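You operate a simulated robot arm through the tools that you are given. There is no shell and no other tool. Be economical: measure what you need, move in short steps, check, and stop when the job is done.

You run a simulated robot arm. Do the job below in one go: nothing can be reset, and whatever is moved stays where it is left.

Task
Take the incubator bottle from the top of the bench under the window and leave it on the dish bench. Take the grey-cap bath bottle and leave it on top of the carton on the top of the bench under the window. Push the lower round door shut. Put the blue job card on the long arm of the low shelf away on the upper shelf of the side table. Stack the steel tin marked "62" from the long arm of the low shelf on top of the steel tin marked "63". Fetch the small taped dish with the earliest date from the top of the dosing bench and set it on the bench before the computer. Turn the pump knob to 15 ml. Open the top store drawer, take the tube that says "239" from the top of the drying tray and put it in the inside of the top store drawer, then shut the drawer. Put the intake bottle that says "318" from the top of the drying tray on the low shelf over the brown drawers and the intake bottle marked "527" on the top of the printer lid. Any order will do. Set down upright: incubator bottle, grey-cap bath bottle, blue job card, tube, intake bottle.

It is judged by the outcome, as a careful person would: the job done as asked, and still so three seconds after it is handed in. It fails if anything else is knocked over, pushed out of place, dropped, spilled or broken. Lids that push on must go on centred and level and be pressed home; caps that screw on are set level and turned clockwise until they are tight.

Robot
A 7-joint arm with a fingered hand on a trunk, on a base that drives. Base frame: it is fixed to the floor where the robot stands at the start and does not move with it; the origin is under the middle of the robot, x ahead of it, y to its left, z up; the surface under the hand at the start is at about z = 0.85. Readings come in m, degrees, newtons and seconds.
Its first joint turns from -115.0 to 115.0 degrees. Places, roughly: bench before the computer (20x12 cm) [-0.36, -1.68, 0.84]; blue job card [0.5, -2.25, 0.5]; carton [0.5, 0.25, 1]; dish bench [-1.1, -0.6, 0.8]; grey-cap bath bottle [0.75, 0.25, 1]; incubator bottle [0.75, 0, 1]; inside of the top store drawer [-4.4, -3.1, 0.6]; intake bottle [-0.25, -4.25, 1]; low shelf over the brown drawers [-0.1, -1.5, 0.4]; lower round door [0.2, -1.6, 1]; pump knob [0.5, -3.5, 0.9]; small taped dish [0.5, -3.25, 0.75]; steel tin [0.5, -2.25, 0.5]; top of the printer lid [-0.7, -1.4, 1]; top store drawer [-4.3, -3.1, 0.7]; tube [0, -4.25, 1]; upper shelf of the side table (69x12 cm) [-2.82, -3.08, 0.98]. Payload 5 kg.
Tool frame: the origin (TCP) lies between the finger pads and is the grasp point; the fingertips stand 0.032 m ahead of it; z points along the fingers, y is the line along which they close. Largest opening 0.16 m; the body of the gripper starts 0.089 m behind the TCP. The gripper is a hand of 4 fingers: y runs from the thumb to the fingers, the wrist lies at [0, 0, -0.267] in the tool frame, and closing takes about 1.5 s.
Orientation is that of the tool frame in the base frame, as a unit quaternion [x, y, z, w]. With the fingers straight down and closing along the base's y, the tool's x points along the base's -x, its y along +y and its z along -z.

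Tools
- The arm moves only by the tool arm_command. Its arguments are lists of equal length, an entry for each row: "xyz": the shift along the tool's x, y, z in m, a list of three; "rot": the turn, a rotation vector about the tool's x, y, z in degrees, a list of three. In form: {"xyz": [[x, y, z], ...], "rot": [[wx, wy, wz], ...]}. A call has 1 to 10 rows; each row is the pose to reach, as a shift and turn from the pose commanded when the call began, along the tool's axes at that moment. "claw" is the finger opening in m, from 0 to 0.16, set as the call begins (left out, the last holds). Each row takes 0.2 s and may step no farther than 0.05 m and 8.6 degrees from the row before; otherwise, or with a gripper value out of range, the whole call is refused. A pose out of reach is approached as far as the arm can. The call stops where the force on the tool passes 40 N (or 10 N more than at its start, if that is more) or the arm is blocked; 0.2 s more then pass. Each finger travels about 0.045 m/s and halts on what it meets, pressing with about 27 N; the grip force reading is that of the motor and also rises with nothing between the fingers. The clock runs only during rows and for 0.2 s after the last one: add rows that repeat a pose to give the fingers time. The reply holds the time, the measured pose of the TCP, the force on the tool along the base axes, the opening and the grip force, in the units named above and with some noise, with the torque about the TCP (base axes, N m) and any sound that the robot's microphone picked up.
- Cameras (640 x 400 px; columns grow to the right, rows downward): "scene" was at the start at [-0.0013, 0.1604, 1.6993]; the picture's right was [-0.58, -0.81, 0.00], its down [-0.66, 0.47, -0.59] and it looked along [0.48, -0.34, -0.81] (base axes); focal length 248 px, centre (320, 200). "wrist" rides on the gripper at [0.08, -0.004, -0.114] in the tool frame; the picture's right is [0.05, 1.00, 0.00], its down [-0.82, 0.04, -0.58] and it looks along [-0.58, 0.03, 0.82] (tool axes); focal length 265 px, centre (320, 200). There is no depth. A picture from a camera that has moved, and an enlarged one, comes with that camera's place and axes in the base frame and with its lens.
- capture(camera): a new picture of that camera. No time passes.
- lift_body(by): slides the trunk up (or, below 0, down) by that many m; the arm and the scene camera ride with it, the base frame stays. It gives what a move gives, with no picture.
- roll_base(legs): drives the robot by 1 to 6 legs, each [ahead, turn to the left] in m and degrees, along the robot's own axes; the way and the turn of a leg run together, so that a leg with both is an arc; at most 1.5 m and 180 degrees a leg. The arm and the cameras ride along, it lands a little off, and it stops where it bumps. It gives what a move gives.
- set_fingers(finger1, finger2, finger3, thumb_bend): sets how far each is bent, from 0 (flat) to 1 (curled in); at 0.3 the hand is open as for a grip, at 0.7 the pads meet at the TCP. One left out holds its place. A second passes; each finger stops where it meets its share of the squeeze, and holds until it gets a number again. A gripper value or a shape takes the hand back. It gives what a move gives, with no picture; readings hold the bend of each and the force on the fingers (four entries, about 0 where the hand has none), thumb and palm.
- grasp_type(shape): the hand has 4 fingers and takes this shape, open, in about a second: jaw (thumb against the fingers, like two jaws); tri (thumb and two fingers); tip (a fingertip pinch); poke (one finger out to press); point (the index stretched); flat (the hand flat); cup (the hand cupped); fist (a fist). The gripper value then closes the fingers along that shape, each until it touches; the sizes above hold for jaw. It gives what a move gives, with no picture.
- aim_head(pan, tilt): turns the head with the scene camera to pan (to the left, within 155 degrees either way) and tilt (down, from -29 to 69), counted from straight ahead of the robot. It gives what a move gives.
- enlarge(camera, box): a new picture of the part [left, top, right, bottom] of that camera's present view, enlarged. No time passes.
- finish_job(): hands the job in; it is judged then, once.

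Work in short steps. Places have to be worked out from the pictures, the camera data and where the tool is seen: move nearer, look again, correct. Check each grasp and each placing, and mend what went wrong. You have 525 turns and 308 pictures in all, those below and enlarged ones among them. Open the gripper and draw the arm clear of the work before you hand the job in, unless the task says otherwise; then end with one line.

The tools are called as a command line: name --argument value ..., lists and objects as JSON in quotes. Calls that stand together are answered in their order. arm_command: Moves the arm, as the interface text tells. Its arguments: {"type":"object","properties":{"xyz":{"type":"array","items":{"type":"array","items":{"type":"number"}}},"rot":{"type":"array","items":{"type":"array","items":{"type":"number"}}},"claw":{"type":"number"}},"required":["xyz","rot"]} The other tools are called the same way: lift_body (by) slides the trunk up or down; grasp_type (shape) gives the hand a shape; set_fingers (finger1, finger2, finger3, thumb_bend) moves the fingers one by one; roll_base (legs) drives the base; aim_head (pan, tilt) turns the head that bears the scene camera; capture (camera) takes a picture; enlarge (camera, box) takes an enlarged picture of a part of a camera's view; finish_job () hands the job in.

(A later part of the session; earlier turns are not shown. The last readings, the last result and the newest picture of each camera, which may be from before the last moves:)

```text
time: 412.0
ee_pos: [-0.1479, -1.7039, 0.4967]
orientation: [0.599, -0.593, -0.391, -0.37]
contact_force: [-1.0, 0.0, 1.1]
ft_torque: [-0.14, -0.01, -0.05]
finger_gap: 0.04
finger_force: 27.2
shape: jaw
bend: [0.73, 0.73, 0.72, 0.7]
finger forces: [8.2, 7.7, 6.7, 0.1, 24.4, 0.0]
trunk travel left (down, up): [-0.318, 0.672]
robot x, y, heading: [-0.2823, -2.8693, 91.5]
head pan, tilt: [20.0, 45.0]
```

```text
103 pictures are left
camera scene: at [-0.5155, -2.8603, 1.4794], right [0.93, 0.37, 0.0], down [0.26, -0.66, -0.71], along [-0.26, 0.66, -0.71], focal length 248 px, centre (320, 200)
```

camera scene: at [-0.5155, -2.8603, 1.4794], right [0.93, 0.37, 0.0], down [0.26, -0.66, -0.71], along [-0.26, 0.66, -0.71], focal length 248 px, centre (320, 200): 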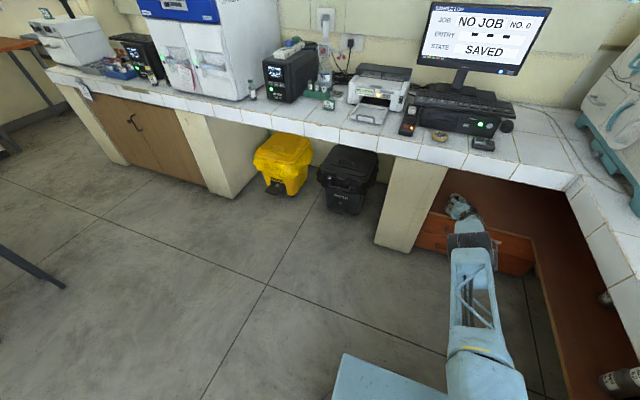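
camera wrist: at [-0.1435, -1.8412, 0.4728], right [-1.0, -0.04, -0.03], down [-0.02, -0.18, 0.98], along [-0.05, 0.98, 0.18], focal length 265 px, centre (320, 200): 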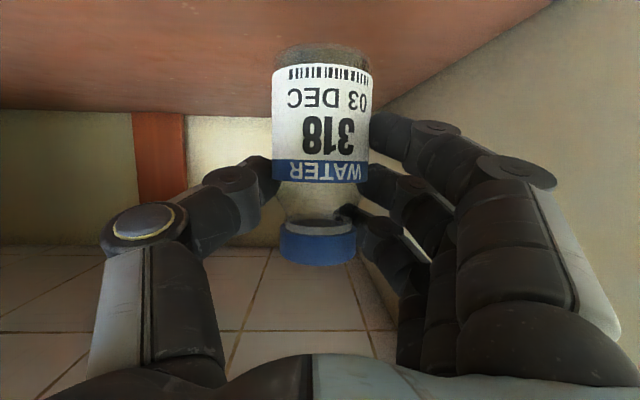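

Everything is clear. Drive 11 cm forward so the bottle is over the shelf.

roll_base --legs '[[0.11, 0]]'

capture --camera "wrist"

enlarge --camera "scene" --box '[400, 150, 560, 300]'

```text
time: 413.2
ee_pos: [-0.1559, -1.5935, 0.4951]
orientation: [0.6, -0.593, -0.391, -0.368]
contact_force: [0.0, 0.4, -1.3]
ft_torque: [-0.06, -0.03, 0.0]
finger_gap: 0.0398
finger_force: 26.8
shape: jaw
bend: [0.73, 0.73, 0.72, 0.7]
finger forces: [8.2, 7.8, 6.7, 0.1, 24.4, 0.0]
trunk travel left (down, up): [-0.318, 0.672]
robot x, y, heading: [-0.2869, -2.7584, 91.8]
head pan, tilt: [20.0, 45.0]
```

```text
102 pictures are left
camera wrist: at [-0.1493, -1.7315, 0.4715], right [-1.0, -0.05, -0.03], down [-0.02, -0.18, 0.98], along [-0.05, 0.98, 0.18], focal length 265 px, centre (320, 200)
```

wrist: 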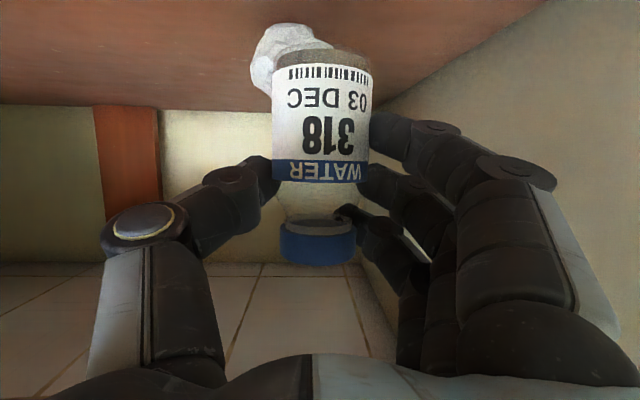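

```text
2.67 times, centred on (480, 225) of scene
camera zoom: at [-0.5183, -2.7506, 1.4794], right [0.93, 0.37, 0.0], down [0.26, -0.66, -0.71], along [-0.26, 0.66, -0.71], focal length 661 px, centre (-107, 133)
```

zoom: 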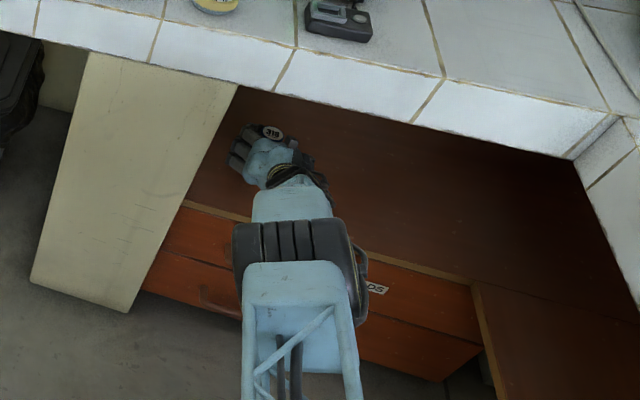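

There is a white crumpled object on the shelf just behind the bottle (x −0.17…−0.11, y ≈ −1.53). Shift 13 cm in +x to a free spot.

arm_command --xyz '[[0, -0.045, -0.003], [-0.001, -0.09, -0.005], [-0.001, -0.135, -0.007]]' --rot '[[0, 0, 0], [0, 0, 0], [0, 0, 0]]'

capture --camera "wrist"

enlarge --camera "scene" --box '[420, 150, 560, 270]'

```text
time: 414.0
ee_pos: [-0.0494, -1.5952, 0.4989]
orientation: [0.601, -0.591, -0.391, -0.368]
contact_force: [-1.2, -0.4, -0.2]
ft_torque: [-0.1, -0.05, -0.13]
finger_gap: 0.0399
finger_force: 26.6
shape: jaw
bend: [0.73, 0.73, 0.72, 0.7]
finger forces: [8.7, 8.3, 6.9, 0.0, 25.7, 0.0]
out of reach, approached as far as the arm can: row 3
trunk travel left (down, up): [-0.318, 0.672]
robot x, y, heading: [-0.2841, -2.762, 92.2]
head pan, tilt: [20.0, 45.0]
```

```text
100 pictures are left
camera wrist: at [-0.0428, -1.7328, 0.4754], right [-1.0, -0.05, -0.03], down [-0.02, -0.18, 0.98], along [-0.05, 0.98, 0.18], focal length 265 px, centre (320, 200)
```

wrist: 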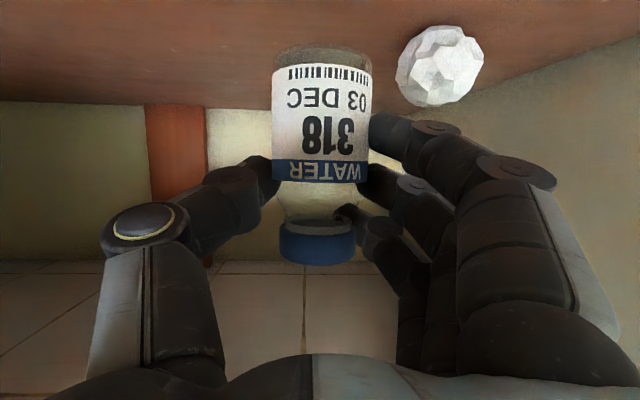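

```text
3.33 times, centred on (490, 210) of scene
camera zoom: at [-0.5201, -2.7519, 1.4794], right [0.93, 0.38, 0.0], down [0.27, -0.66, -0.71], along [-0.26, 0.66, -0.71], focal length 826 px, centre (-247, 167)
```

zoom: 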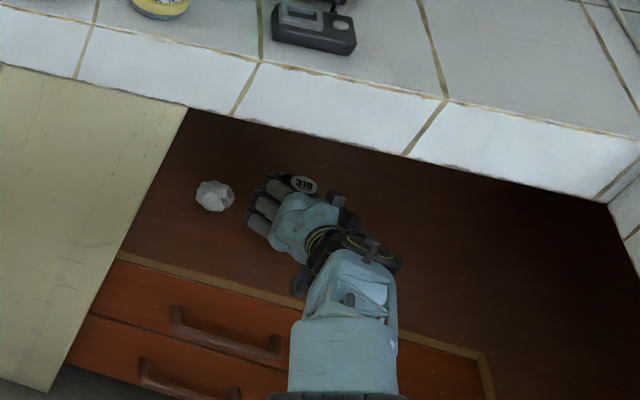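

Paper ball sits at ≈[−0.147, −1.51]. I bring the bottle 2.5 cm toward the shelf front for extra finger clearance.

arm_command --xyz '[[0.006, 0, -0.013], [0.0118, 0, -0.025]]' --rot '[[0, 0, 0], [0, 0, 0]]'

arm_command --xyz '[[0.018, 0, 0.008], [0.034, 0, 0.016], [0.041, 0, 0.019]]' --rot '[[0, 0, 0], [0, 0, 0], [0, 0, 0]]'

capture --camera "wrist"

```text
time: 414.6
ee_pos: [-0.046, -1.6245, 0.4975]
orientation: [0.6, -0.592, -0.391, -0.369]
contact_force: [-0.3, 0.4, -2.2]
ft_torque: [0.0, 0.02, 0.01]
finger_gap: 0.04
finger_force: 26.9
shape: jaw
bend: [0.73, 0.73, 0.72, 0.7]
finger forces: [8.0, 8.3, 6.9, 0.0, 25.3, 0.0]
trunk travel left (down, up): [-0.318, 0.672]
robot x, y, heading: [-0.2873, -2.7589, 91.7]
head pan, tilt: [20.0, 45.0]
```

```text
time: 415.4
ee_pos: [-0.046, -1.6244, 0.4559]
orientation: [0.6, -0.592, -0.391, -0.369]
contact_force: [0.2, 1.5, 9.5]
ft_torque: [-0.04, -0.02, 0.01]
finger_gap: 0.0394
finger_force: 27.5
shape: jaw
bend: [0.74, 0.73, 0.72, 0.7]
finger forces: [9.4, 8.5, 8.9, 0.0, 26.2, 0.1]
trunk travel left (down, up): [-0.318, 0.672]
robot x, y, heading: [-0.2856, -2.7617, 92.0]
head pan, tilt: [20.0, 45.0]
```

```text
98 pictures are left
camera wrist: at [-0.0398, -1.7616, 0.432], right [-1.0, -0.05, -0.03], down [-0.02, -0.18, 0.98], along [-0.05, 0.98, 0.18], focal length 265 px, centre (320, 200)
```

wrist: 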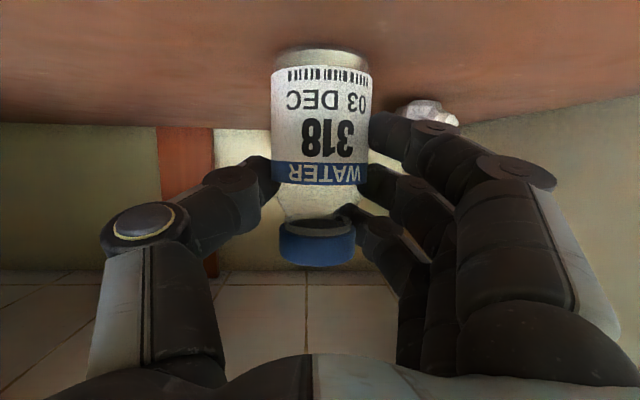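

The bottle stands on the shelf (9.5 N). Open and withdraw straight back.

arm_command --xyz '[[-0.001, 0, 0], [-0.001, 0, 0], [-0.001, 0, 0], [-0.001, 0, 0]]' --rot '[[0, 0, 0], [0, 0, 0], [0, 0, 0], [0, 0, 0]]' --claw 0.085

capture --camera "wrist"

```text
time: 416.4
ee_pos: [-0.0445, -1.6262, 0.4533]
orientation: [0.6, -0.593, -0.391, -0.369]
contact_force: [-0.2, 0.3, -0.2]
ft_torque: [0.05, -0.03, 0.01]
finger_gap: 0.0843
finger_force: 0.0
shape: jaw
bend: [0.72, 0.72, 0.72, 0.7]
finger forces: [0.1, 0.1, 0.0, 0.0, 0.0, 0.0]
trunk travel left (down, up): [-0.318, 0.672]
robot x, y, heading: [-0.2838, -2.7599, 92.0]
head pan, tilt: [20.0, 45.0]
```

```text
97 pictures are left
camera wrist: at [-0.0389, -1.7625, 0.4288], right [-1.0, -0.05, -0.03], down [-0.02, -0.18, 0.98], along [-0.05, 0.98, 0.18], focal length 265 px, centre (320, 200)
```

wrist: 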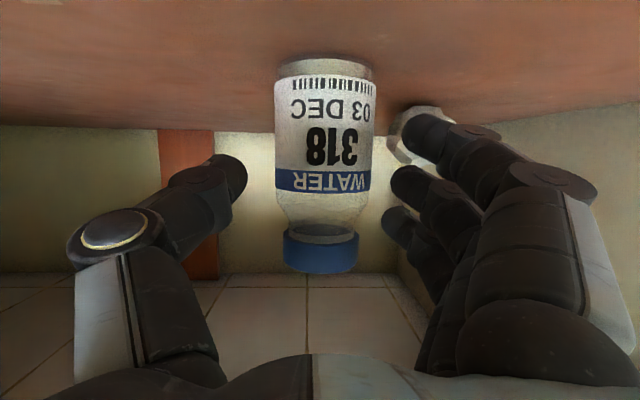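

Upright and free. Back the robot straight out and check.

roll_base --legs '[[-0.35, 0]]'

capture --camera "wrist"

```text
time: 418.6
ee_pos: [-0.0353, -1.9692, 0.454]
orientation: [0.6, -0.593, -0.391, -0.368]
contact_force: [0.0, 0.8, -0.1]
ft_torque: [-0.04, 0.02, -0.01]
finger_gap: 0.0839
finger_force: 0.0
shape: jaw
bend: [0.72, 0.72, 0.72, 0.7]
finger forces: [0.0, 0.1, 0.0, 0.0, 0.1, 0.1]
trunk travel left (down, up): [-0.318, 0.672]
robot x, y, heading: [-0.2729, -3.1017, 91.7]
head pan, tilt: [20.0, 45.0]
```

```text
96 pictures are left
camera wrist: at [-0.0287, -2.1075, 0.4289], right [-1.0, -0.05, -0.03], down [-0.02, -0.18, 0.98], along [-0.05, 0.98, 0.18], focal length 265 px, centre (320, 200)
```

wrist: 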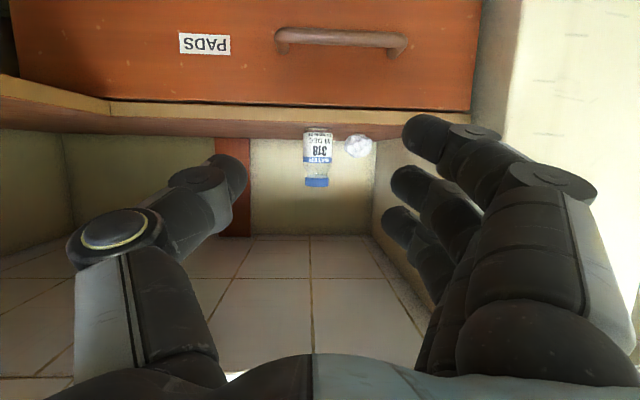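

318 is on the low shelf, upright. Next 527: raise the trunk, bring the hand vertical, and turn back (through −x) to the tray.

lift_body --by 0.4

lift_body --by 0.2

arm_command --xyz '[[0.002, 0, -0.0335], [0.004, 0, -0.067], [0.006, 0, -0.1], [0.008, 0, -0.134], [0.01, 0, -0.168], [0.012, 0, -0.2], [0.0135, 0, -0.235], [0.0154, 0, -0.2685]]' --rot '[[0, 8, 0], [0, 16, 0], [0, 24, 0], [0, 32, 0], [0, 40, 0], [0, 48, 0], [0, 56, 0], [0, 64, 0]]'

roll_base --legs '[[0, 60], [0, 60], [0, 58]]'

aim_head --pan 0 --tilt 45

capture --camera "scene"

```text
time: 422.5
ee_pos: [-0.0347, -1.9693, 0.8532]
orientation: [0.601, -0.592, -0.391, -0.368]
contact_force: [0.0, 0.7, 1.0]
ft_torque: [0.03, 0.0, 0.0]
finger_gap: 0.0838
finger_force: 0.0
shape: jaw
bend: [0.72, 0.72, 0.72, 0.7]
finger forces: [0.0, 0.0, 0.0, 0.1, 0.0, 0.1]
trunk travel left (down, up): [-0.718, 0.272]
robot x, y, heading: [-0.275, -3.1041, 92.1]
head pan, tilt: [20.0, 45.0]
```

```text
time: 424.6
ee_pos: [-0.0347, -1.9705, 1.0523]
orientation: [0.6, -0.593, -0.391, -0.369]
contact_force: [-0.9, -0.1, 0.2]
ft_torque: [0.02, -0.01, -0.01]
finger_gap: 0.0839
finger_force: 0.2
shape: jaw
bend: [0.72, 0.72, 0.72, 0.7]
finger forces: [0.0, 0.1, 0.0, 0.1, 0.0, 0.0]
trunk travel left (down, up): [-0.918, 0.072]
robot x, y, heading: [-0.2741, -3.1011, 91.8]
head pan, tilt: [20.0, 45.0]
```

```text
time: 426.4
ee_pos: [-0.0245, -2.2209, 1.1533]
orientation: [0.716, -0.698, -0.012, 0.003]
contact_force: [-0.6, -0.6, -0.2]
ft_torque: [0.0, 0.01, -0.02]
finger_gap: 0.084
finger_force: 0.0
shape: jaw
bend: [0.72, 0.72, 0.72, 0.7]
finger forces: [0.1, 0.0, 0.1, 0.0, 0.1, 0.0]
trunk travel left (down, up): [-0.918, 0.072]
robot x, y, heading: [-0.2766, -3.1036, 92.0]
head pan, tilt: [20.0, 45.0]
```

```text
time: 435.0
ee_pos: [-0.6066, -3.9625, 1.1514]
orientation: [0.73, 0.683, 0.001, 0.013]
contact_force: [0.2, 0.6, 1.0]
ft_torque: [0.0, -0.03, -0.01]
finger_gap: 0.084
finger_force: 0.1
shape: jaw
bend: [0.72, 0.72, 0.72, 0.7]
finger forces: [0.1, 0.1, 0.0, 0.1, 0.0, 0.0]
trunk travel left (down, up): [-0.918, 0.072]
robot x, y, heading: [-0.2724, -3.1049, -93.6]
head pan, tilt: [20.0, 45.0]
```

```text
time: 435.8
ee_pos: [-0.6059, -3.9625, 1.1521]
orientation: [0.731, 0.682, 0.001, 0.013]
contact_force: [0.7, 0.9, -0.5]
ft_torque: [-0.02, 0.02, 0.03]
finger_gap: 0.0844
finger_force: 0.0
shape: jaw
bend: [0.72, 0.72, 0.72, 0.7]
finger forces: [0.0, 0.0, 0.0, 0.0, 0.0, 0.0]
trunk travel left (down, up): [-0.918, 0.072]
robot x, y, heading: [-0.2729, -3.107, -93.6]
head pan, tilt: [0.0, 45.0]
```

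```text
95 pictures are left
camera scene: at [-0.074, -3.1392, 2.0794], right [-1.0, 0.06, 0.0], down [0.04, 0.71, -0.71], along [-0.04, -0.71, -0.71], focal length 248 px, centre (320, 200)
```

scene: 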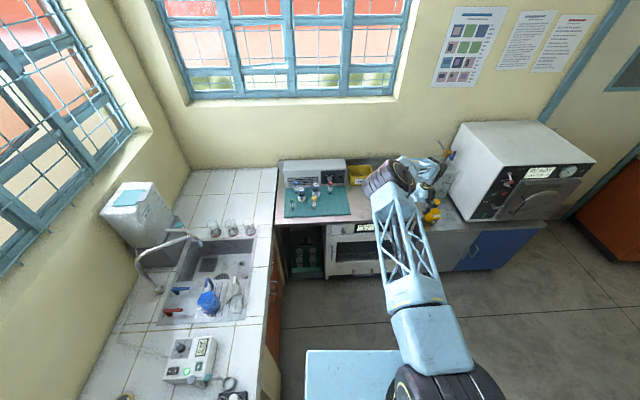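

Shift the hand over to the tray's column (staying high in front of it) while yawing −85° so the fingers will close along y.

arm_command --xyz '[[-0.003, 0.045, 0], [-0.006, 0.09, 0], [-0.009, 0.135, 0], [-0.012, 0.18, 0], [-0.015, 0.225, 0], [-0.018, 0.27, 0], [-0.021, 0.315, 0], [-0.024, 0.36, 0], [-0.027, 0.405, 0], [-0.03, 0.45, 0]]' --rot '[[0, 0, -8.5], [0, 0, -17], [0, 0, -25.5], [0, 0, -34], [0, 0, -42.5], [0, 0, -51], [0, 0, -59.5], [0, 0, -68], [0, 0, -76.5], [0, 0, -85]]' --claw 0.1

roll_base --legs '[[0.4, 0]]'

capture --camera "wrist"

capture --camera "scene"

```text
time: 438.0
ee_pos: [-0.1597, -4.0232, 1.1625]
orientation: [0.078, 0.997, -0.008, 0.01]
contact_force: [0.3, 0.0, -0.1]
ft_torque: [0.02, -0.02, 0.0]
finger_gap: 0.0994
finger_force: 0.1
shape: jaw
bend: [0.71, 0.71, 0.71, 0.68]
finger forces: [0.0, 0.1, 0.0, 0.1, 0.0, 0.1]
trunk travel left (down, up): [-0.918, 0.072]
robot x, y, heading: [-0.2771, -3.1061, -93.6]
head pan, tilt: [0.0, 45.0]
```

```text
time: 440.4
ee_pos: [-0.1931, -4.4091, 1.1632]
orientation: [0.083, 0.996, -0.008, 0.011]
contact_force: [0.8, 0.0, 0.4]
ft_torque: [0.01, 0.01, 0.02]
finger_gap: 0.0996
finger_force: 0.0
shape: jaw
bend: [0.71, 0.71, 0.71, 0.68]
finger forces: [0.0, 0.0, 0.0, 0.0, 0.1, 0.0]
trunk travel left (down, up): [-0.918, 0.072]
robot x, y, heading: [-0.2949, -3.4915, -94.1]
head pan, tilt: [0.0, 45.0]
```

```text
94 pictures are left
camera wrist: at [-0.2761, -4.398, 1.276], right [0.11, 0.99, -0.01], down [0.8, -0.08, 0.59], along [0.59, -0.08, -0.8], focal length 265 px, centre (320, 200)
```

wrist: 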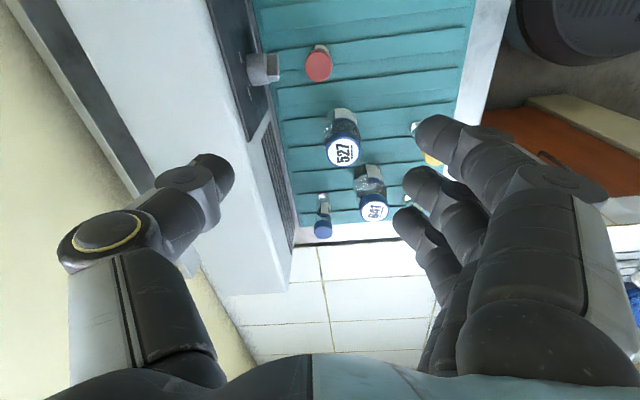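

```text
93 pictures are left
camera scene: at [-0.0992, -3.5255, 2.0794], right [-1.0, 0.07, 0.0], down [0.05, 0.71, -0.71], along [-0.05, -0.7, -0.71], focal length 248 px, centre (320, 200)
```

scene: 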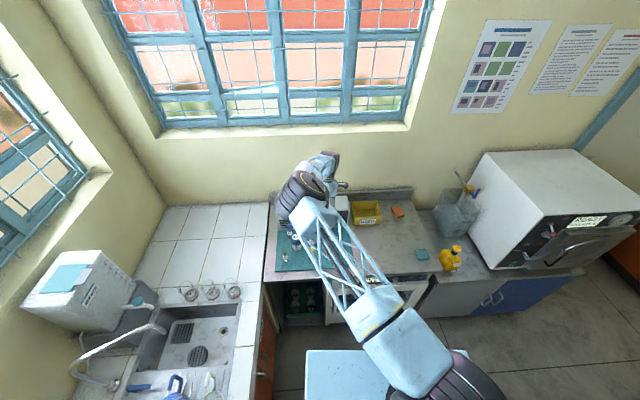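

527 is at ≈[−0.1245, −4.392] with ~7 cm free behind and to the sides. Move above it and lower to z ≈1.03.

arm_command --xyz '[[-0.031, 0.015, 0], [-0.0616, 0.03, 0], [-0.0616, 0.03, 0.045], [-0.0616, 0.03, 0.09], [-0.0616, 0.03, 0.13]]' --rot '[[0, 0, 0], [0, 0, 0], [0, 0, 0], [0, 0, 0], [0, 0, 0]]'

capture --camera "wrist"

```text
time: 441.6
ee_pos: [-0.1232, -4.3892, 1.0322]
orientation: [0.082, 0.997, -0.008, 0.01]
contact_force: [0.5, -0.5, 0.0]
ft_torque: [0.07, -0.03, 0.0]
finger_gap: 0.0995
finger_force: 0.2
shape: jaw
bend: [0.71, 0.71, 0.71, 0.68]
finger forces: [0.0, 0.0, 0.0, 0.1, 0.0, 0.0]
trunk travel left (down, up): [-0.918, 0.072]
robot x, y, heading: [-0.2999, -3.4892, -94.1]
head pan, tilt: [0.0, 45.0]
```

```text
92 pictures are left
camera wrist: at [-0.2063, -4.3801, 1.1449], right [0.11, 0.99, -0.02], down [0.8, -0.08, 0.59], along [0.59, -0.08, -0.8], focal length 265 px, centre (320, 200)
```

wrist: 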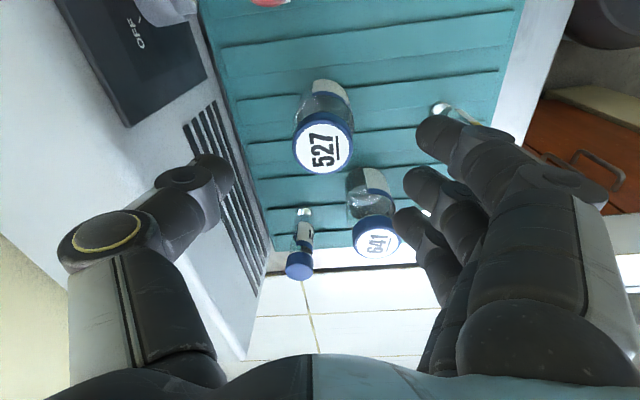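

Centred over 527. Narrow to 0.085 and lower to z ≈0.932.

arm_command --xyz '[[0.002, 0.001, 0], [0.002, 0.001, 0.03], [0.002, 0.001, 0.06], [0.002, 0.001, 0.085], [0.002, 0.001, 0.1]]' --rot '[[0, 0, 0], [0, 0, 0], [0, 0, 0], [0, 0, 0], [0, 0, 0]]' --claw 0.085

capture --camera "wrist"

```text
time: 442.8
ee_pos: [-0.1239, -4.3892, 0.9343]
orientation: [0.081, 0.997, -0.008, 0.011]
contact_force: [-1.0, -0.3, 0.4]
ft_torque: [0.01, -0.03, 0.01]
finger_gap: 0.0857
finger_force: 0.2
shape: jaw
bend: [0.72, 0.72, 0.72, 0.7]
finger forces: [0.1, 0.0, 0.0, 0.1, 0.1, 0.0]
trunk travel left (down, up): [-0.918, 0.072]
robot x, y, heading: [-0.2988, -3.4891, -94.0]
head pan, tilt: [0.0, 45.0]
```

```text
91 pictures are left
camera wrist: at [-0.2067, -4.3792, 1.0473], right [0.11, 0.99, -0.02], down [0.8, -0.08, 0.59], along [0.59, -0.08, -0.8], focal length 265 px, centre (320, 200)
```

wrist: 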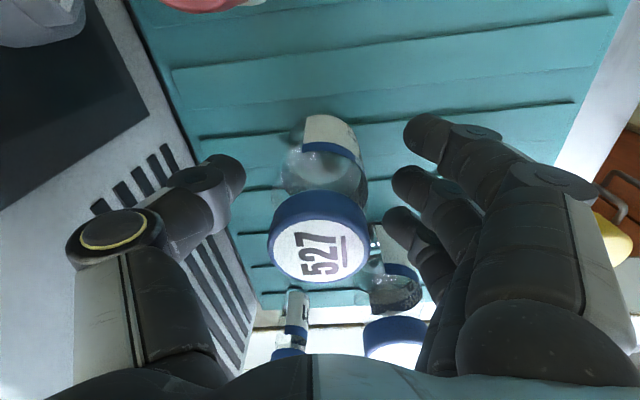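

Close on the bottle, then lift.

arm_command --xyz '[[0, 0, 0], [0, 0, 0], [0, 0, 0], [0, 0, 0], [0, 0, 0], [0, 0, 0], [0, 0, 0], [0, 0, 0], [0, 0, 0]]' --rot '[[0, 0, 0], [0, 0, 0], [0, 0, 0], [0, 0, 0], [0, 0, 0], [0, 0, 0], [0, 0, 0], [0, 0, 0], [0, 0, 0]]' --claw 0.0

arm_command --xyz '[[0, 0, -0.02], [0, 0, -0.06], [0, 0, -0.1], [0, 0, -0.14], [0, 0, -0.18], [0, 0, -0.22], [0, 0, -0.26]]' --rot '[[0, 0, 0], [0, 0, 0], [0, 0, 0], [0, 0, 0], [0, 0, 0], [0, 0, 0], [0, 0, 0]]'

capture --camera "wrist"

```text
time: 444.8
ee_pos: [-0.1239, -4.3902, 0.9353]
orientation: [0.083, 0.997, -0.008, 0.01]
contact_force: [0.2, 0.3, 0.2]
ft_torque: [-0.04, 0.03, -0.01]
finger_gap: 0.0331
finger_force: 27.2
shape: jaw
bend: [0.71, 0.73, 0.72, 0.7]
finger forces: [7.0, 8.3, 7.3, 0.1, 24.0, 0.0]
trunk travel left (down, up): [-0.918, 0.072]
robot x, y, heading: [-0.299, -3.4861, -93.9]
head pan, tilt: [0.0, 45.0]
```

```text
time: 446.4
ee_pos: [-0.1274, -4.3831, 1.1948]
orientation: [0.081, 0.997, -0.009, 0.01]
contact_force: [0.3, 0.4, -0.7]
ft_torque: [-0.02, -0.01, 0.0]
finger_gap: 0.0334
finger_force: 26.9
shape: jaw
bend: [0.71, 0.73, 0.72, 0.7]
finger forces: [7.0, 8.4, 7.6, 0.0, 24.0, 0.0]
trunk travel left (down, up): [-0.918, 0.072]
robot x, y, heading: [-0.2996, -3.4905, -93.9]
head pan, tilt: [0.0, 45.0]
```

```text
90 pictures are left
camera wrist: at [-0.2107, -4.372, 1.3066], right [0.11, 0.99, -0.02], down [0.8, -0.08, 0.59], along [0.59, -0.08, -0.8], focal length 265 px, centre (320, 200)
```

wrist: 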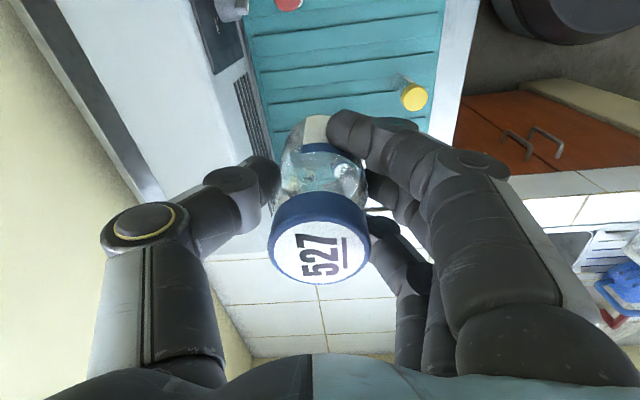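

Bottle held upright. Retract toward the robot, then reverse and swing round to the printer.

arm_command --xyz '[[0.017, 0.0394, 0], [0.033, 0.0788, 0], [0.05, 0.118, 0], [0.067, 0.158, 0], [0.083, 0.197, 0], [0.1, 0.2365, 0]]' --rot '[[0, 0, 0], [0, 0, 0], [0, 0, 0], [0, 0, 0], [0, 0, 0], [0, 0, 0]]'

roll_base --legs '[[0, 16], [-1.3, 0], [0, -60], [0, -60], [0, -48]]'

aim_head --pan 20 --tilt 50

capture --camera "scene"

```text
time: 447.8
ee_pos: [-0.1905, -4.1358, 1.1869]
orientation: [0.081, 0.997, -0.008, 0.01]
contact_force: [-0.7, -0.1, -1.6]
ft_torque: [-0.01, -0.01, -0.02]
finger_gap: 0.0331
finger_force: 26.8
shape: jaw
bend: [0.71, 0.73, 0.72, 0.7]
finger forces: [7.0, 8.4, 7.6, 0.0, 23.9, 0.0]
trunk travel left (down, up): [-0.918, 0.072]
robot x, y, heading: [-0.2985, -3.4864, -93.8]
head pan, tilt: [0.0, 45.0]
```

```text
time: 463.2
ee_pos: [-0.9504, -1.6667, 1.1878]
orientation: [0.989, 0.149, -0.012, -0.005]
contact_force: [-0.6, -0.1, -1.1]
ft_torque: [-0.04, 0.0, 0.02]
finger_gap: 0.0325
finger_force: 26.8
shape: jaw
bend: [0.71, 0.73, 0.72, 0.7]
finger forces: [6.2, 7.9, 7.8, 0.0, 23.3, 0.1]
trunk travel left (down, up): [-0.918, 0.072]
robot x, y, heading: [-0.5622, -2.1991, 112.6]
head pan, tilt: [0.0, 45.0]
```

```text
time: 464.1
ee_pos: [-0.9502, -1.6668, 1.1868]
orientation: [0.989, 0.15, -0.013, -0.006]
contact_force: [-1.0, -0.1, -1.2]
ft_torque: [0.0, 0.03, 0.03]
finger_gap: 0.0327
finger_force: 27.0
shape: jaw
bend: [0.71, 0.73, 0.72, 0.7]
finger forces: [6.2, 8.0, 7.8, 0.0, 23.2, 0.0]
trunk travel left (down, up): [-0.918, 0.072]
robot x, y, heading: [-0.5632, -2.1953, 112.5]
head pan, tilt: [20.0, 50.0]
```

```text
89 pictures are left
camera scene: at [-0.7795, -2.2755, 2.0725], right [0.74, 0.68, 0.0], down [0.52, -0.56, -0.64], along [-0.43, 0.47, -0.77], focal length 248 px, centre (320, 200)
```

scene: 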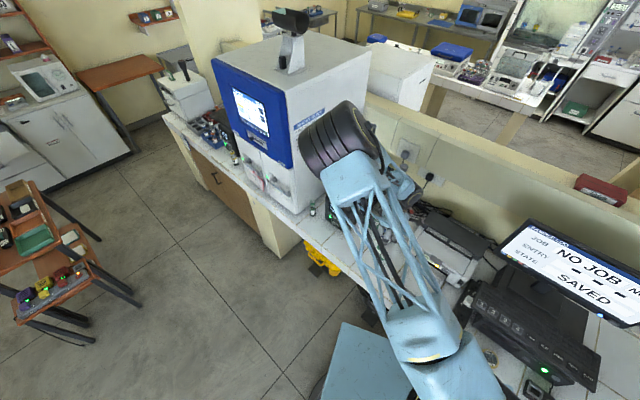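

Turn right another 21° so the hand comes in front of the printer, then look with the wrist camera.

roll_base --legs '[[0, -21]]'

capture --camera "wrist"

aim_head --pan 20 --tilt 55

capture --camera "scene"

```text
time: 465.6
ee_pos: [-0.7308, -1.5615, 1.1863]
orientation: [0.999, -0.037, -0.011, -0.007]
contact_force: [0.3, -0.2, -0.6]
ft_torque: [-0.02, -0.01, 0.01]
finger_gap: 0.0327
finger_force: 27.0
shape: jaw
bend: [0.71, 0.73, 0.72, 0.7]
finger forces: [6.1, 8.0, 7.8, 0.0, 23.2, 0.0]
trunk travel left (down, up): [-0.918, 0.072]
robot x, y, heading: [-0.5629, -2.1968, 91.2]
head pan, tilt: [20.0, 50.0]
```

```text
88 pictures are left
camera wrist: at [-0.6477, -1.5655, 1.3001], right [-0.02, -1.0, -0.02], down [-0.8, 0.01, 0.59], along [-0.59, 0.03, -0.8], focal length 265 px, centre (320, 200)
```

wrist: 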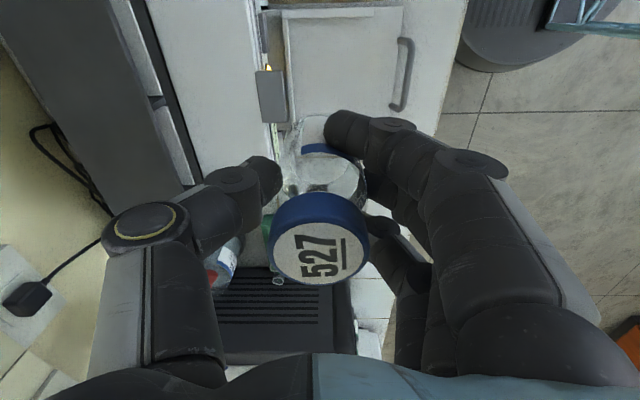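

```text
time: 466.3
ee_pos: [-0.7302, -1.5619, 1.187]
orientation: [0.999, -0.036, -0.011, -0.008]
contact_force: [0.8, -0.2, -1.3]
ft_torque: [0.0, -0.01, 0.02]
finger_gap: 0.0325
finger_force: 27.3
shape: jaw
bend: [0.71, 0.73, 0.72, 0.7]
finger forces: [6.1, 8.1, 7.8, 0.1, 23.2, 0.1]
trunk travel left (down, up): [-0.918, 0.072]
robot x, y, heading: [-0.5651, -2.1973, 91.6]
head pan, tilt: [20.0, 55.0]
```

```text
87 pictures are left
camera scene: at [-0.791, -2.196, 2.066], right [0.93, 0.36, 0.0], down [0.3, -0.76, -0.57], along [-0.21, 0.53, -0.82], focal length 248 px, centre (320, 200)
```

scene: 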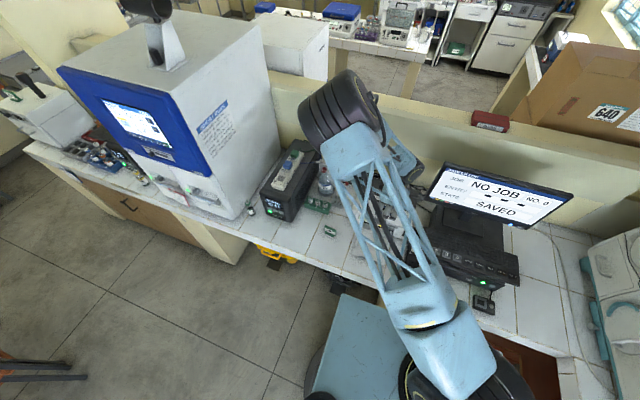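

enlarge --camera "wrist" --box '[0, 0, 300, 230]'

aim_head --pan -15 --tilt 50

enlarge --camera "scene" --box '[100, 120, 400, 300]'

```text
1.74 times, centred on (150, 115) of wrist
camera zoom: at [-0.6481, -1.5659, 1.3002], right [-0.02, -1.0, -0.02], down [-0.8, 0.01, 0.59], along [-0.59, 0.03, -0.8], focal length 462 px, centre (616, 348)
```

zoom: 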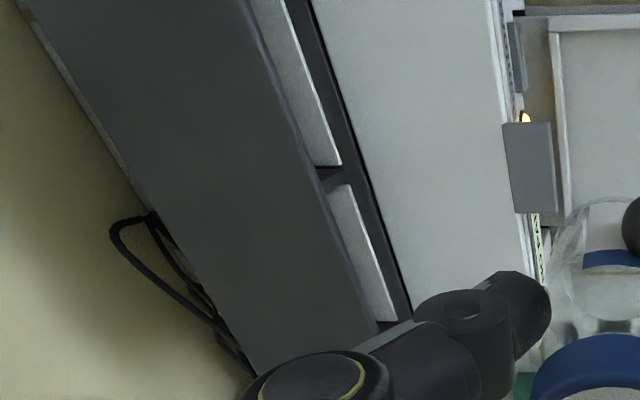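

```text
time: 467.3
ee_pos: [-0.7313, -1.5612, 1.1878]
orientation: [0.999, -0.037, -0.011, -0.008]
contact_force: [0.5, 0.4, -1.3]
ft_torque: [0.01, -0.02, 0.01]
finger_gap: 0.0327
finger_force: 26.8
shape: jaw
bend: [0.71, 0.73, 0.72, 0.7]
finger forces: [6.2, 7.9, 7.9, 0.1, 23.2, 0.1]
trunk travel left (down, up): [-0.918, 0.072]
robot x, y, heading: [-0.5623, -2.1936, 91.6]
head pan, tilt: [-15.0, 50.0]
```

```text
2.13 times, centred on (250, 210) of scene
camera zoom: at [-0.7465, -2.1882, 2.0725], right [0.97, -0.24, 0.0], down [-0.18, -0.74, -0.64], along [0.15, 0.62, -0.77], focal length 529 px, centre (469, 179)
```

zoom: 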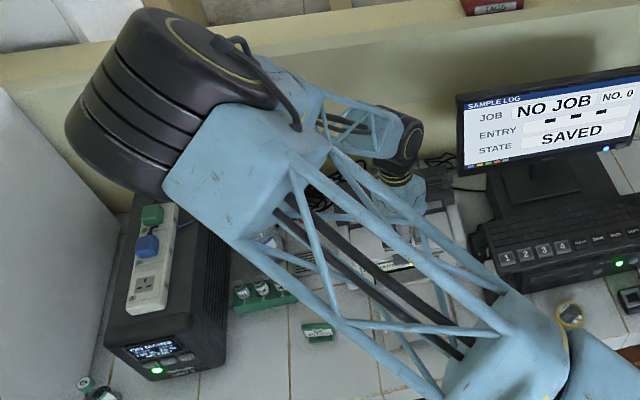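

The printer top has a white flat part (centre ≈[−0.71, −1.42]) and a dark panel behind. I need heights; move the hand 13 cm forward and look again to triangulate.

arm_command --xyz '[[-0.003, -0.045, 0], [-0.006, -0.09, 0], [-0.0096, -0.13, 0]]' --rot '[[0, 0, 0], [0, 0, 0], [0, 0, 0]]'

capture --camera "wrist"

aim_head --pan 5 --tilt 48

capture --camera "scene"

```text
time: 468.1
ee_pos: [-0.7265, -1.4299, 1.1888]
orientation: [0.999, -0.037, -0.011, -0.008]
contact_force: [0.3, -0.5, -2.6]
ft_torque: [-0.02, 0.02, -0.01]
finger_gap: 0.0325
finger_force: 27.3
shape: jaw
bend: [0.71, 0.73, 0.72, 0.7]
finger forces: [6.1, 8.1, 7.9, 0.0, 23.3, 0.0]
trunk travel left (down, up): [-0.918, 0.072]
robot x, y, heading: [-0.5613, -2.1968, 91.2]
head pan, tilt: [-15.0, 50.0]
```

```text
84 pictures are left
camera wrist: at [-0.6447, -1.434, 1.3012], right [-0.02, -1.0, -0.01], down [-0.8, 0.01, 0.59], along [-0.59, 0.03, -0.8], focal length 265 px, centre (320, 200)
```

wrist: 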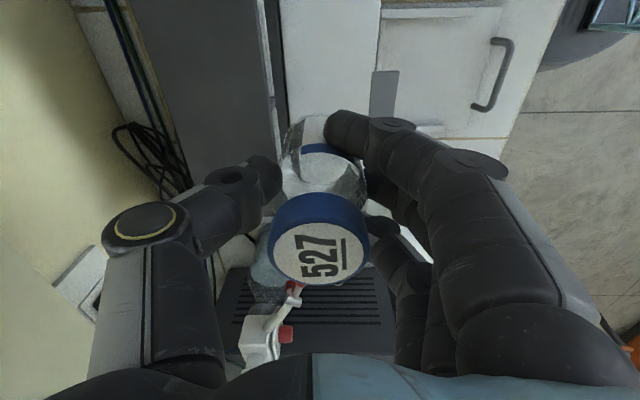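

```text
time: 468.9
ee_pos: [-0.7265, -1.4328, 1.1899]
orientation: [0.999, -0.037, -0.011, -0.007]
contact_force: [0.3, -1.4, -1.4]
ft_torque: [-0.02, 0.0, 0.0]
finger_gap: 0.0322
finger_force: 26.9
shape: jaw
bend: [0.71, 0.73, 0.72, 0.7]
finger forces: [6.1, 8.1, 8.0, 0.1, 23.3, 0.1]
trunk travel left (down, up): [-0.918, 0.072]
robot x, y, heading: [-0.561, -2.1982, 91.4]
head pan, tilt: [5.0, 48.0]
```

```text
83 pictures are left
camera scene: at [-0.7731, -2.1842, 2.0752], right [0.99, 0.11, 0.0], down [0.08, -0.74, -0.67], along [-0.07, 0.66, -0.74], focal length 248 px, centre (320, 200)
```

scene: 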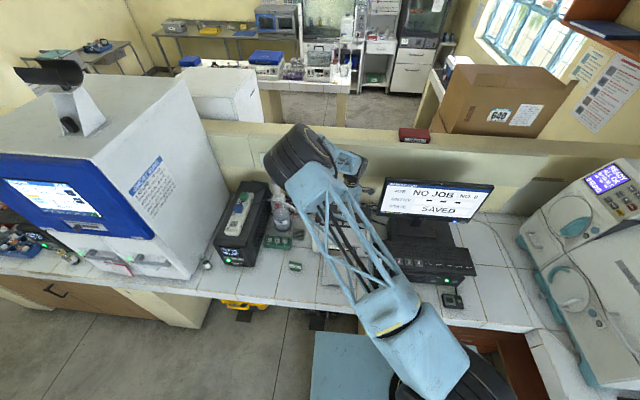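

Triangulated: white lid top z ≈0.993, y −1.49…−1.39; dark panel behind slightly higher (≈1.03). I'll set the bottle on the white lid at [−0.71, −1.445], yawing the hand +85° so it opens along x.

arm_command --xyz '[[0.01, 0.006, 0], [0.0198, 0.0128, 0], [0.0198, 0.0128, 0], [0.0198, 0.0128, 0.01], [0.0198, 0.0128, 0.02], [0.0198, 0.0128, 0.03], [0.0198, 0.0128, 0.04], [0.0198, 0.0128, 0.055], [0.0198, 0.0128, 0.07], [0.0198, 0.0128, 0.085]]' --rot '[[0, 0, 8.5], [0, 0, 17], [0, 0, 25.5], [0, 0, 34], [0, 0, 42.5], [0, 0, 51], [0, 0, 59.5], [0, 0, 68], [0, 0, 76.5], [0, 0, 85]]'

capture --camera "wrist"

aim_head --pan -20 --tilt 48

capture --camera "scene"

```text
time: 471.1
ee_pos: [-0.7115, -1.4432, 1.1044]
orientation: [0.711, -0.704, -0.013, 0.002]
contact_force: [0.1, 0.2, -0.6]
ft_torque: [-0.04, 0.02, -0.02]
finger_gap: 0.0323
finger_force: 26.8
shape: jaw
bend: [0.71, 0.73, 0.72, 0.7]
finger forces: [6.1, 8.1, 8.0, 0.0, 23.3, 0.0]
trunk travel left (down, up): [-0.918, 0.072]
robot x, y, heading: [-0.5634, -2.1957, 91.4]
head pan, tilt: [5.0, 48.0]
```

```text
82 pictures are left
camera wrist: at [-0.7047, -1.526, 1.218], right [-1.0, -0.06, 0.02], down [-0.04, 0.81, 0.59], along [-0.05, 0.59, -0.81], focal length 265 px, centre (320, 200)
```

wrist: 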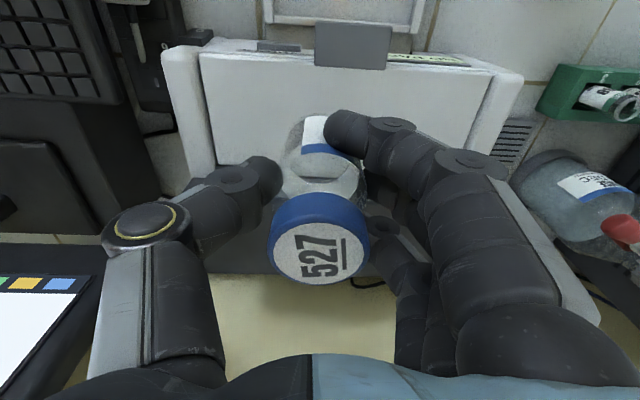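

```text
time: 472.0
ee_pos: [-0.7109, -1.4444, 1.1052]
orientation: [0.712, -0.702, -0.013, 0.002]
contact_force: [0.5, -0.8, -2.3]
ft_torque: [0.0, -0.01, 0.0]
finger_gap: 0.0325
finger_force: 26.9
shape: jaw
bend: [0.71, 0.73, 0.72, 0.7]
finger forces: [6.1, 8.1, 8.0, 0.1, 23.3, 0.1]
trunk travel left (down, up): [-0.918, 0.072]
robot x, y, heading: [-0.561, -2.2005, 91.4]
head pan, tilt: [-20.0, 48.0]
```

```text
81 pictures are left
camera scene: at [-0.7395, -2.1883, 2.0752], right [0.95, -0.32, 0.0], down [-0.24, -0.7, -0.67], along [0.21, 0.63, -0.74], focal length 248 px, centre (320, 200)
```

scene: 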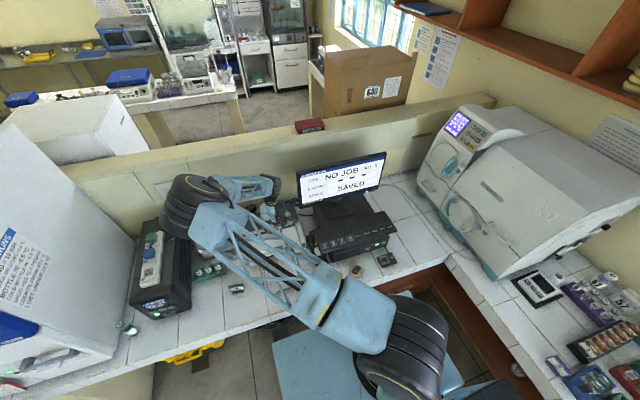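

Lid panel y −1.50…−1.40; shift 6 mm to its middle and lower to contact.

arm_command --xyz '[[0.006, 0, 0.02], [0.006, 0, 0.035], [0.006, 0, 0.043], [0.006, 0, 0.049], [0.006, 0, 0.054]]' --rot '[[0, 0, 0], [0, 0, 0], [0, 0, 0], [0, 0, 0], [0, 0, 0]]'

capture --camera "wrist"

```text
time: 473.2
ee_pos: [-0.7129, -1.4487, 1.0505]
orientation: [0.713, -0.701, -0.013, 0.002]
contact_force: [-0.5, -0.3, -1.9]
ft_torque: [-0.01, 0.04, 0.02]
finger_gap: 0.0322
finger_force: 26.8
shape: jaw
bend: [0.71, 0.73, 0.72, 0.7]
finger forces: [6.3, 8.3, 8.1, 0.0, 23.2, 0.0]
trunk travel left (down, up): [-0.918, 0.072]
robot x, y, heading: [-0.56, -2.1983, 91.3]
head pan, tilt: [-20.0, 48.0]
```

```text
80 pictures are left
camera wrist: at [-0.7058, -1.5315, 1.1634], right [-1.0, -0.07, 0.02], down [-0.04, 0.81, 0.59], along [-0.05, 0.59, -0.81], focal length 265 px, centre (320, 200)
```

wrist: 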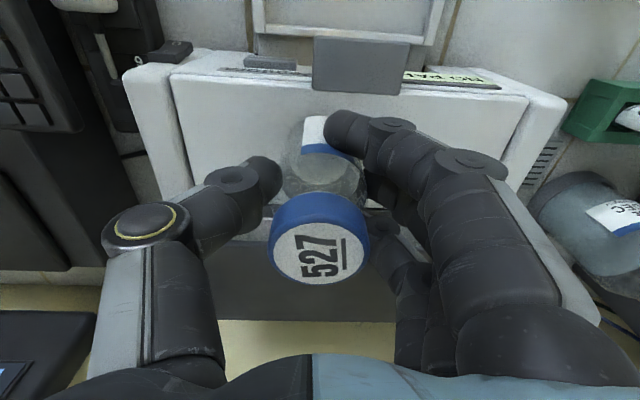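

arm_command --xyz '[[0, 0, 0.004], [0, 0, 0.008], [0, 0, 0.011]]' --rot '[[0, 0, 0], [0, 0, 0], [0, 0, 0]]'

```text
time: 474.0
ee_pos: [-0.713, -1.4498, 1.0441]
orientation: [0.712, -0.702, -0.016, 0.0]
contact_force: [1.3, -6.5, 37.0]
ft_torque: [-0.07, -0.16, -0.11]
finger_gap: 0.0341
finger_force: 27.2
shape: jaw
bend: [0.71, 0.74, 0.72, 0.72]
finger forces: [11.1, 10.8, 11.7, 0.1, 32.3, 0.0]
trunk travel left (down, up): [-0.918, 0.072]
robot x, y, heading: [-0.5613, -2.2003, 91.2]
head pan, tilt: [-20.0, 48.0]
```

Contact. Ease 4 mm and open.

arm_command --xyz '[[0, 0, -0.004], [0, 0, -0.004], [0, 0, -0.004], [0, 0, -0.004], [0, 0, -0.004]]' --rot '[[0, 0, 0], [0, 0, 0], [0, 0, 0], [0, 0, 0], [0, 0, 0]]' --claw 0.085

capture --camera "wrist"

```text
time: 475.2
ee_pos: [-0.714, -1.4483, 1.0445]
orientation: [0.712, -0.702, -0.013, 0.001]
contact_force: [-0.4, 0.2, 0.8]
ft_torque: [0.0, 0.04, 0.01]
finger_gap: 0.0842
finger_force: 0.0
shape: jaw
bend: [0.72, 0.72, 0.72, 0.7]
finger forces: [0.0, 0.0, 0.1, 0.1, 0.0, 0.0]
trunk travel left (down, up): [-0.918, 0.072]
robot x, y, heading: [-0.5628, -2.2013, 91.3]
head pan, tilt: [-20.0, 48.0]
```

```text
79 pictures are left
camera wrist: at [-0.7073, -1.5316, 1.1565], right [-1.0, -0.07, 0.02], down [-0.04, 0.81, 0.59], along [-0.05, 0.59, -0.81], focal length 265 px, centre (320, 200)
```

wrist: 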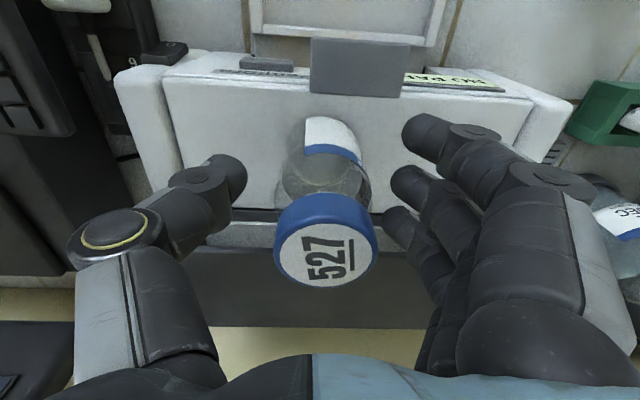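

527 stands on the lid. Rise straight up and check that it stays.

arm_command --xyz '[[0, 0, -0.03], [0, 0, -0.07], [0, 0, -0.11], [0, 0, -0.15]]' --rot '[[0, 0, 0], [0, 0, 0], [0, 0, 0], [0, 0, 0]]'

capture --camera "wrist"

```text
time: 476.2
ee_pos: [-0.7098, -1.4529, 1.1926]
orientation: [0.712, -0.702, -0.013, 0.002]
contact_force: [-0.3, 0.3, 0.2]
ft_torque: [0.03, 0.0, 0.02]
finger_gap: 0.0842
finger_force: 0.0
shape: jaw
bend: [0.72, 0.72, 0.72, 0.7]
finger forces: [0.1, 0.1, 0.0, 0.0, 0.0, 0.1]
trunk travel left (down, up): [-0.918, 0.072]
robot x, y, heading: [-0.5604, -2.1999, 91.4]
head pan, tilt: [-20.0, 48.0]
```

```text
78 pictures are left
camera wrist: at [-0.7032, -1.5351, 1.3061], right [-1.0, -0.07, 0.02], down [-0.04, 0.81, 0.59], along [-0.06, 0.59, -0.81], focal length 265 px, centre (320, 200)
```

wrist: 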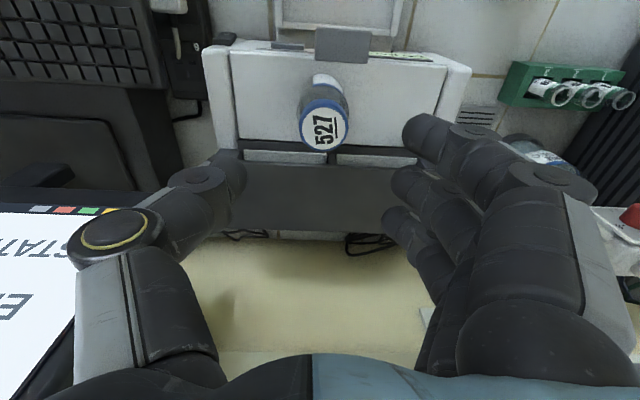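

The white panel with the front grip tab is the lid – good. Retract and head back to the drying tray for tube 239.

arm_command --xyz '[[0.045, 0, 0], [0.09, 0, 0], [0.135, 0, 0], [0.16, 0, 0]]' --rot '[[0, 0, 0], [0, 0, 0], [0, 0, 0], [0, 0, 0]]'

roll_base --legs '[[0, 60], [0, 60], [0, 69]]'

roll_base --legs '[[1.25, 0]]'

aim_head --pan 10 --tilt 45

capture --camera "scene"

```text
time: 477.2
ee_pos: [-0.7109, -1.6115, 1.1923]
orientation: [0.712, -0.702, -0.013, 0.001]
contact_force: [0.2, -0.3, 0.1]
ft_torque: [0.01, 0.02, 0.01]
finger_gap: 0.0839
finger_force: 0.1
shape: jaw
bend: [0.72, 0.72, 0.72, 0.7]
finger forces: [0.0, 0.0, 0.0, 0.1, 0.1, 0.0]
trunk travel left (down, up): [-0.918, 0.072]
robot x, y, heading: [-0.5607, -2.1983, 91.3]
head pan, tilt: [-20.0, 48.0]
```

```text
time: 486.3
ee_pos: [-0.3398, -2.7603, 1.1902]
orientation: [0.656, 0.755, 0.003, 0.013]
contact_force: [-0.9, -0.4, 0.7]
ft_torque: [-0.03, -0.02, 0.0]
finger_gap: 0.084
finger_force: 0.1
shape: jaw
bend: [0.72, 0.72, 0.72, 0.7]
finger forces: [0.0, 0.1, 0.0, 0.1, 0.0, 0.0]
trunk travel left (down, up): [-0.918, 0.072]
robot x, y, heading: [-0.5631, -2.1944, -81.7]
head pan, tilt: [-20.0, 48.0]
```

```text
time: 492.5
ee_pos: [-0.1746, -3.977, 1.1908]
orientation: [0.661, 0.75, 0.003, 0.012]
contact_force: [0.1, -0.7, -0.1]
ft_torque: [0.02, -0.04, 0.02]
finger_gap: 0.084
finger_force: 0.0
shape: jaw
bend: [0.72, 0.72, 0.72, 0.7]
finger forces: [0.0, 0.0, 0.0, 0.0, 0.1, 0.0]
trunk travel left (down, up): [-0.918, 0.072]
robot x, y, heading: [-0.3892, -3.4131, -82.2]
head pan, tilt: [-20.0, 48.0]
```

```text
time: 493.4
ee_pos: [-0.1751, -3.9762, 1.1916]
orientation: [0.661, 0.75, 0.002, 0.013]
contact_force: [0.0, -0.3, 0.2]
ft_torque: [-0.01, -0.04, -0.03]
finger_gap: 0.0844
finger_force: 0.1
shape: jaw
bend: [0.72, 0.72, 0.72, 0.7]
finger forces: [0.0, 0.1, 0.1, 0.0, 0.0, 0.1]
trunk travel left (down, up): [-0.918, 0.072]
robot x, y, heading: [-0.3905, -3.4066, -82.4]
head pan, tilt: [10.0, 45.0]
```

```text
77 pictures are left
camera scene: at [-0.1716, -3.402, 2.0794], right [-0.95, -0.3, 0.0], down [-0.22, 0.67, -0.71], along [0.22, -0.67, -0.71], focal length 248 px, centre (320, 200)
```

scene: 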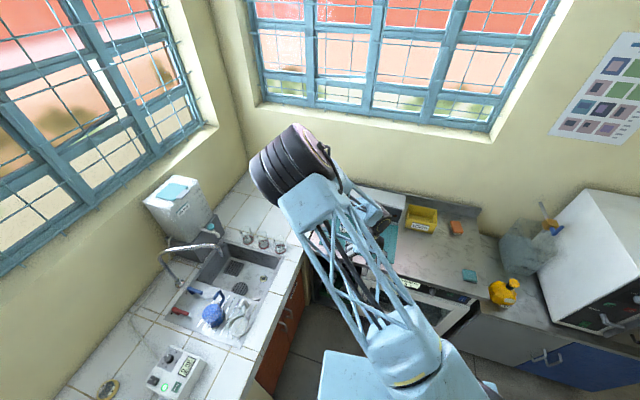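

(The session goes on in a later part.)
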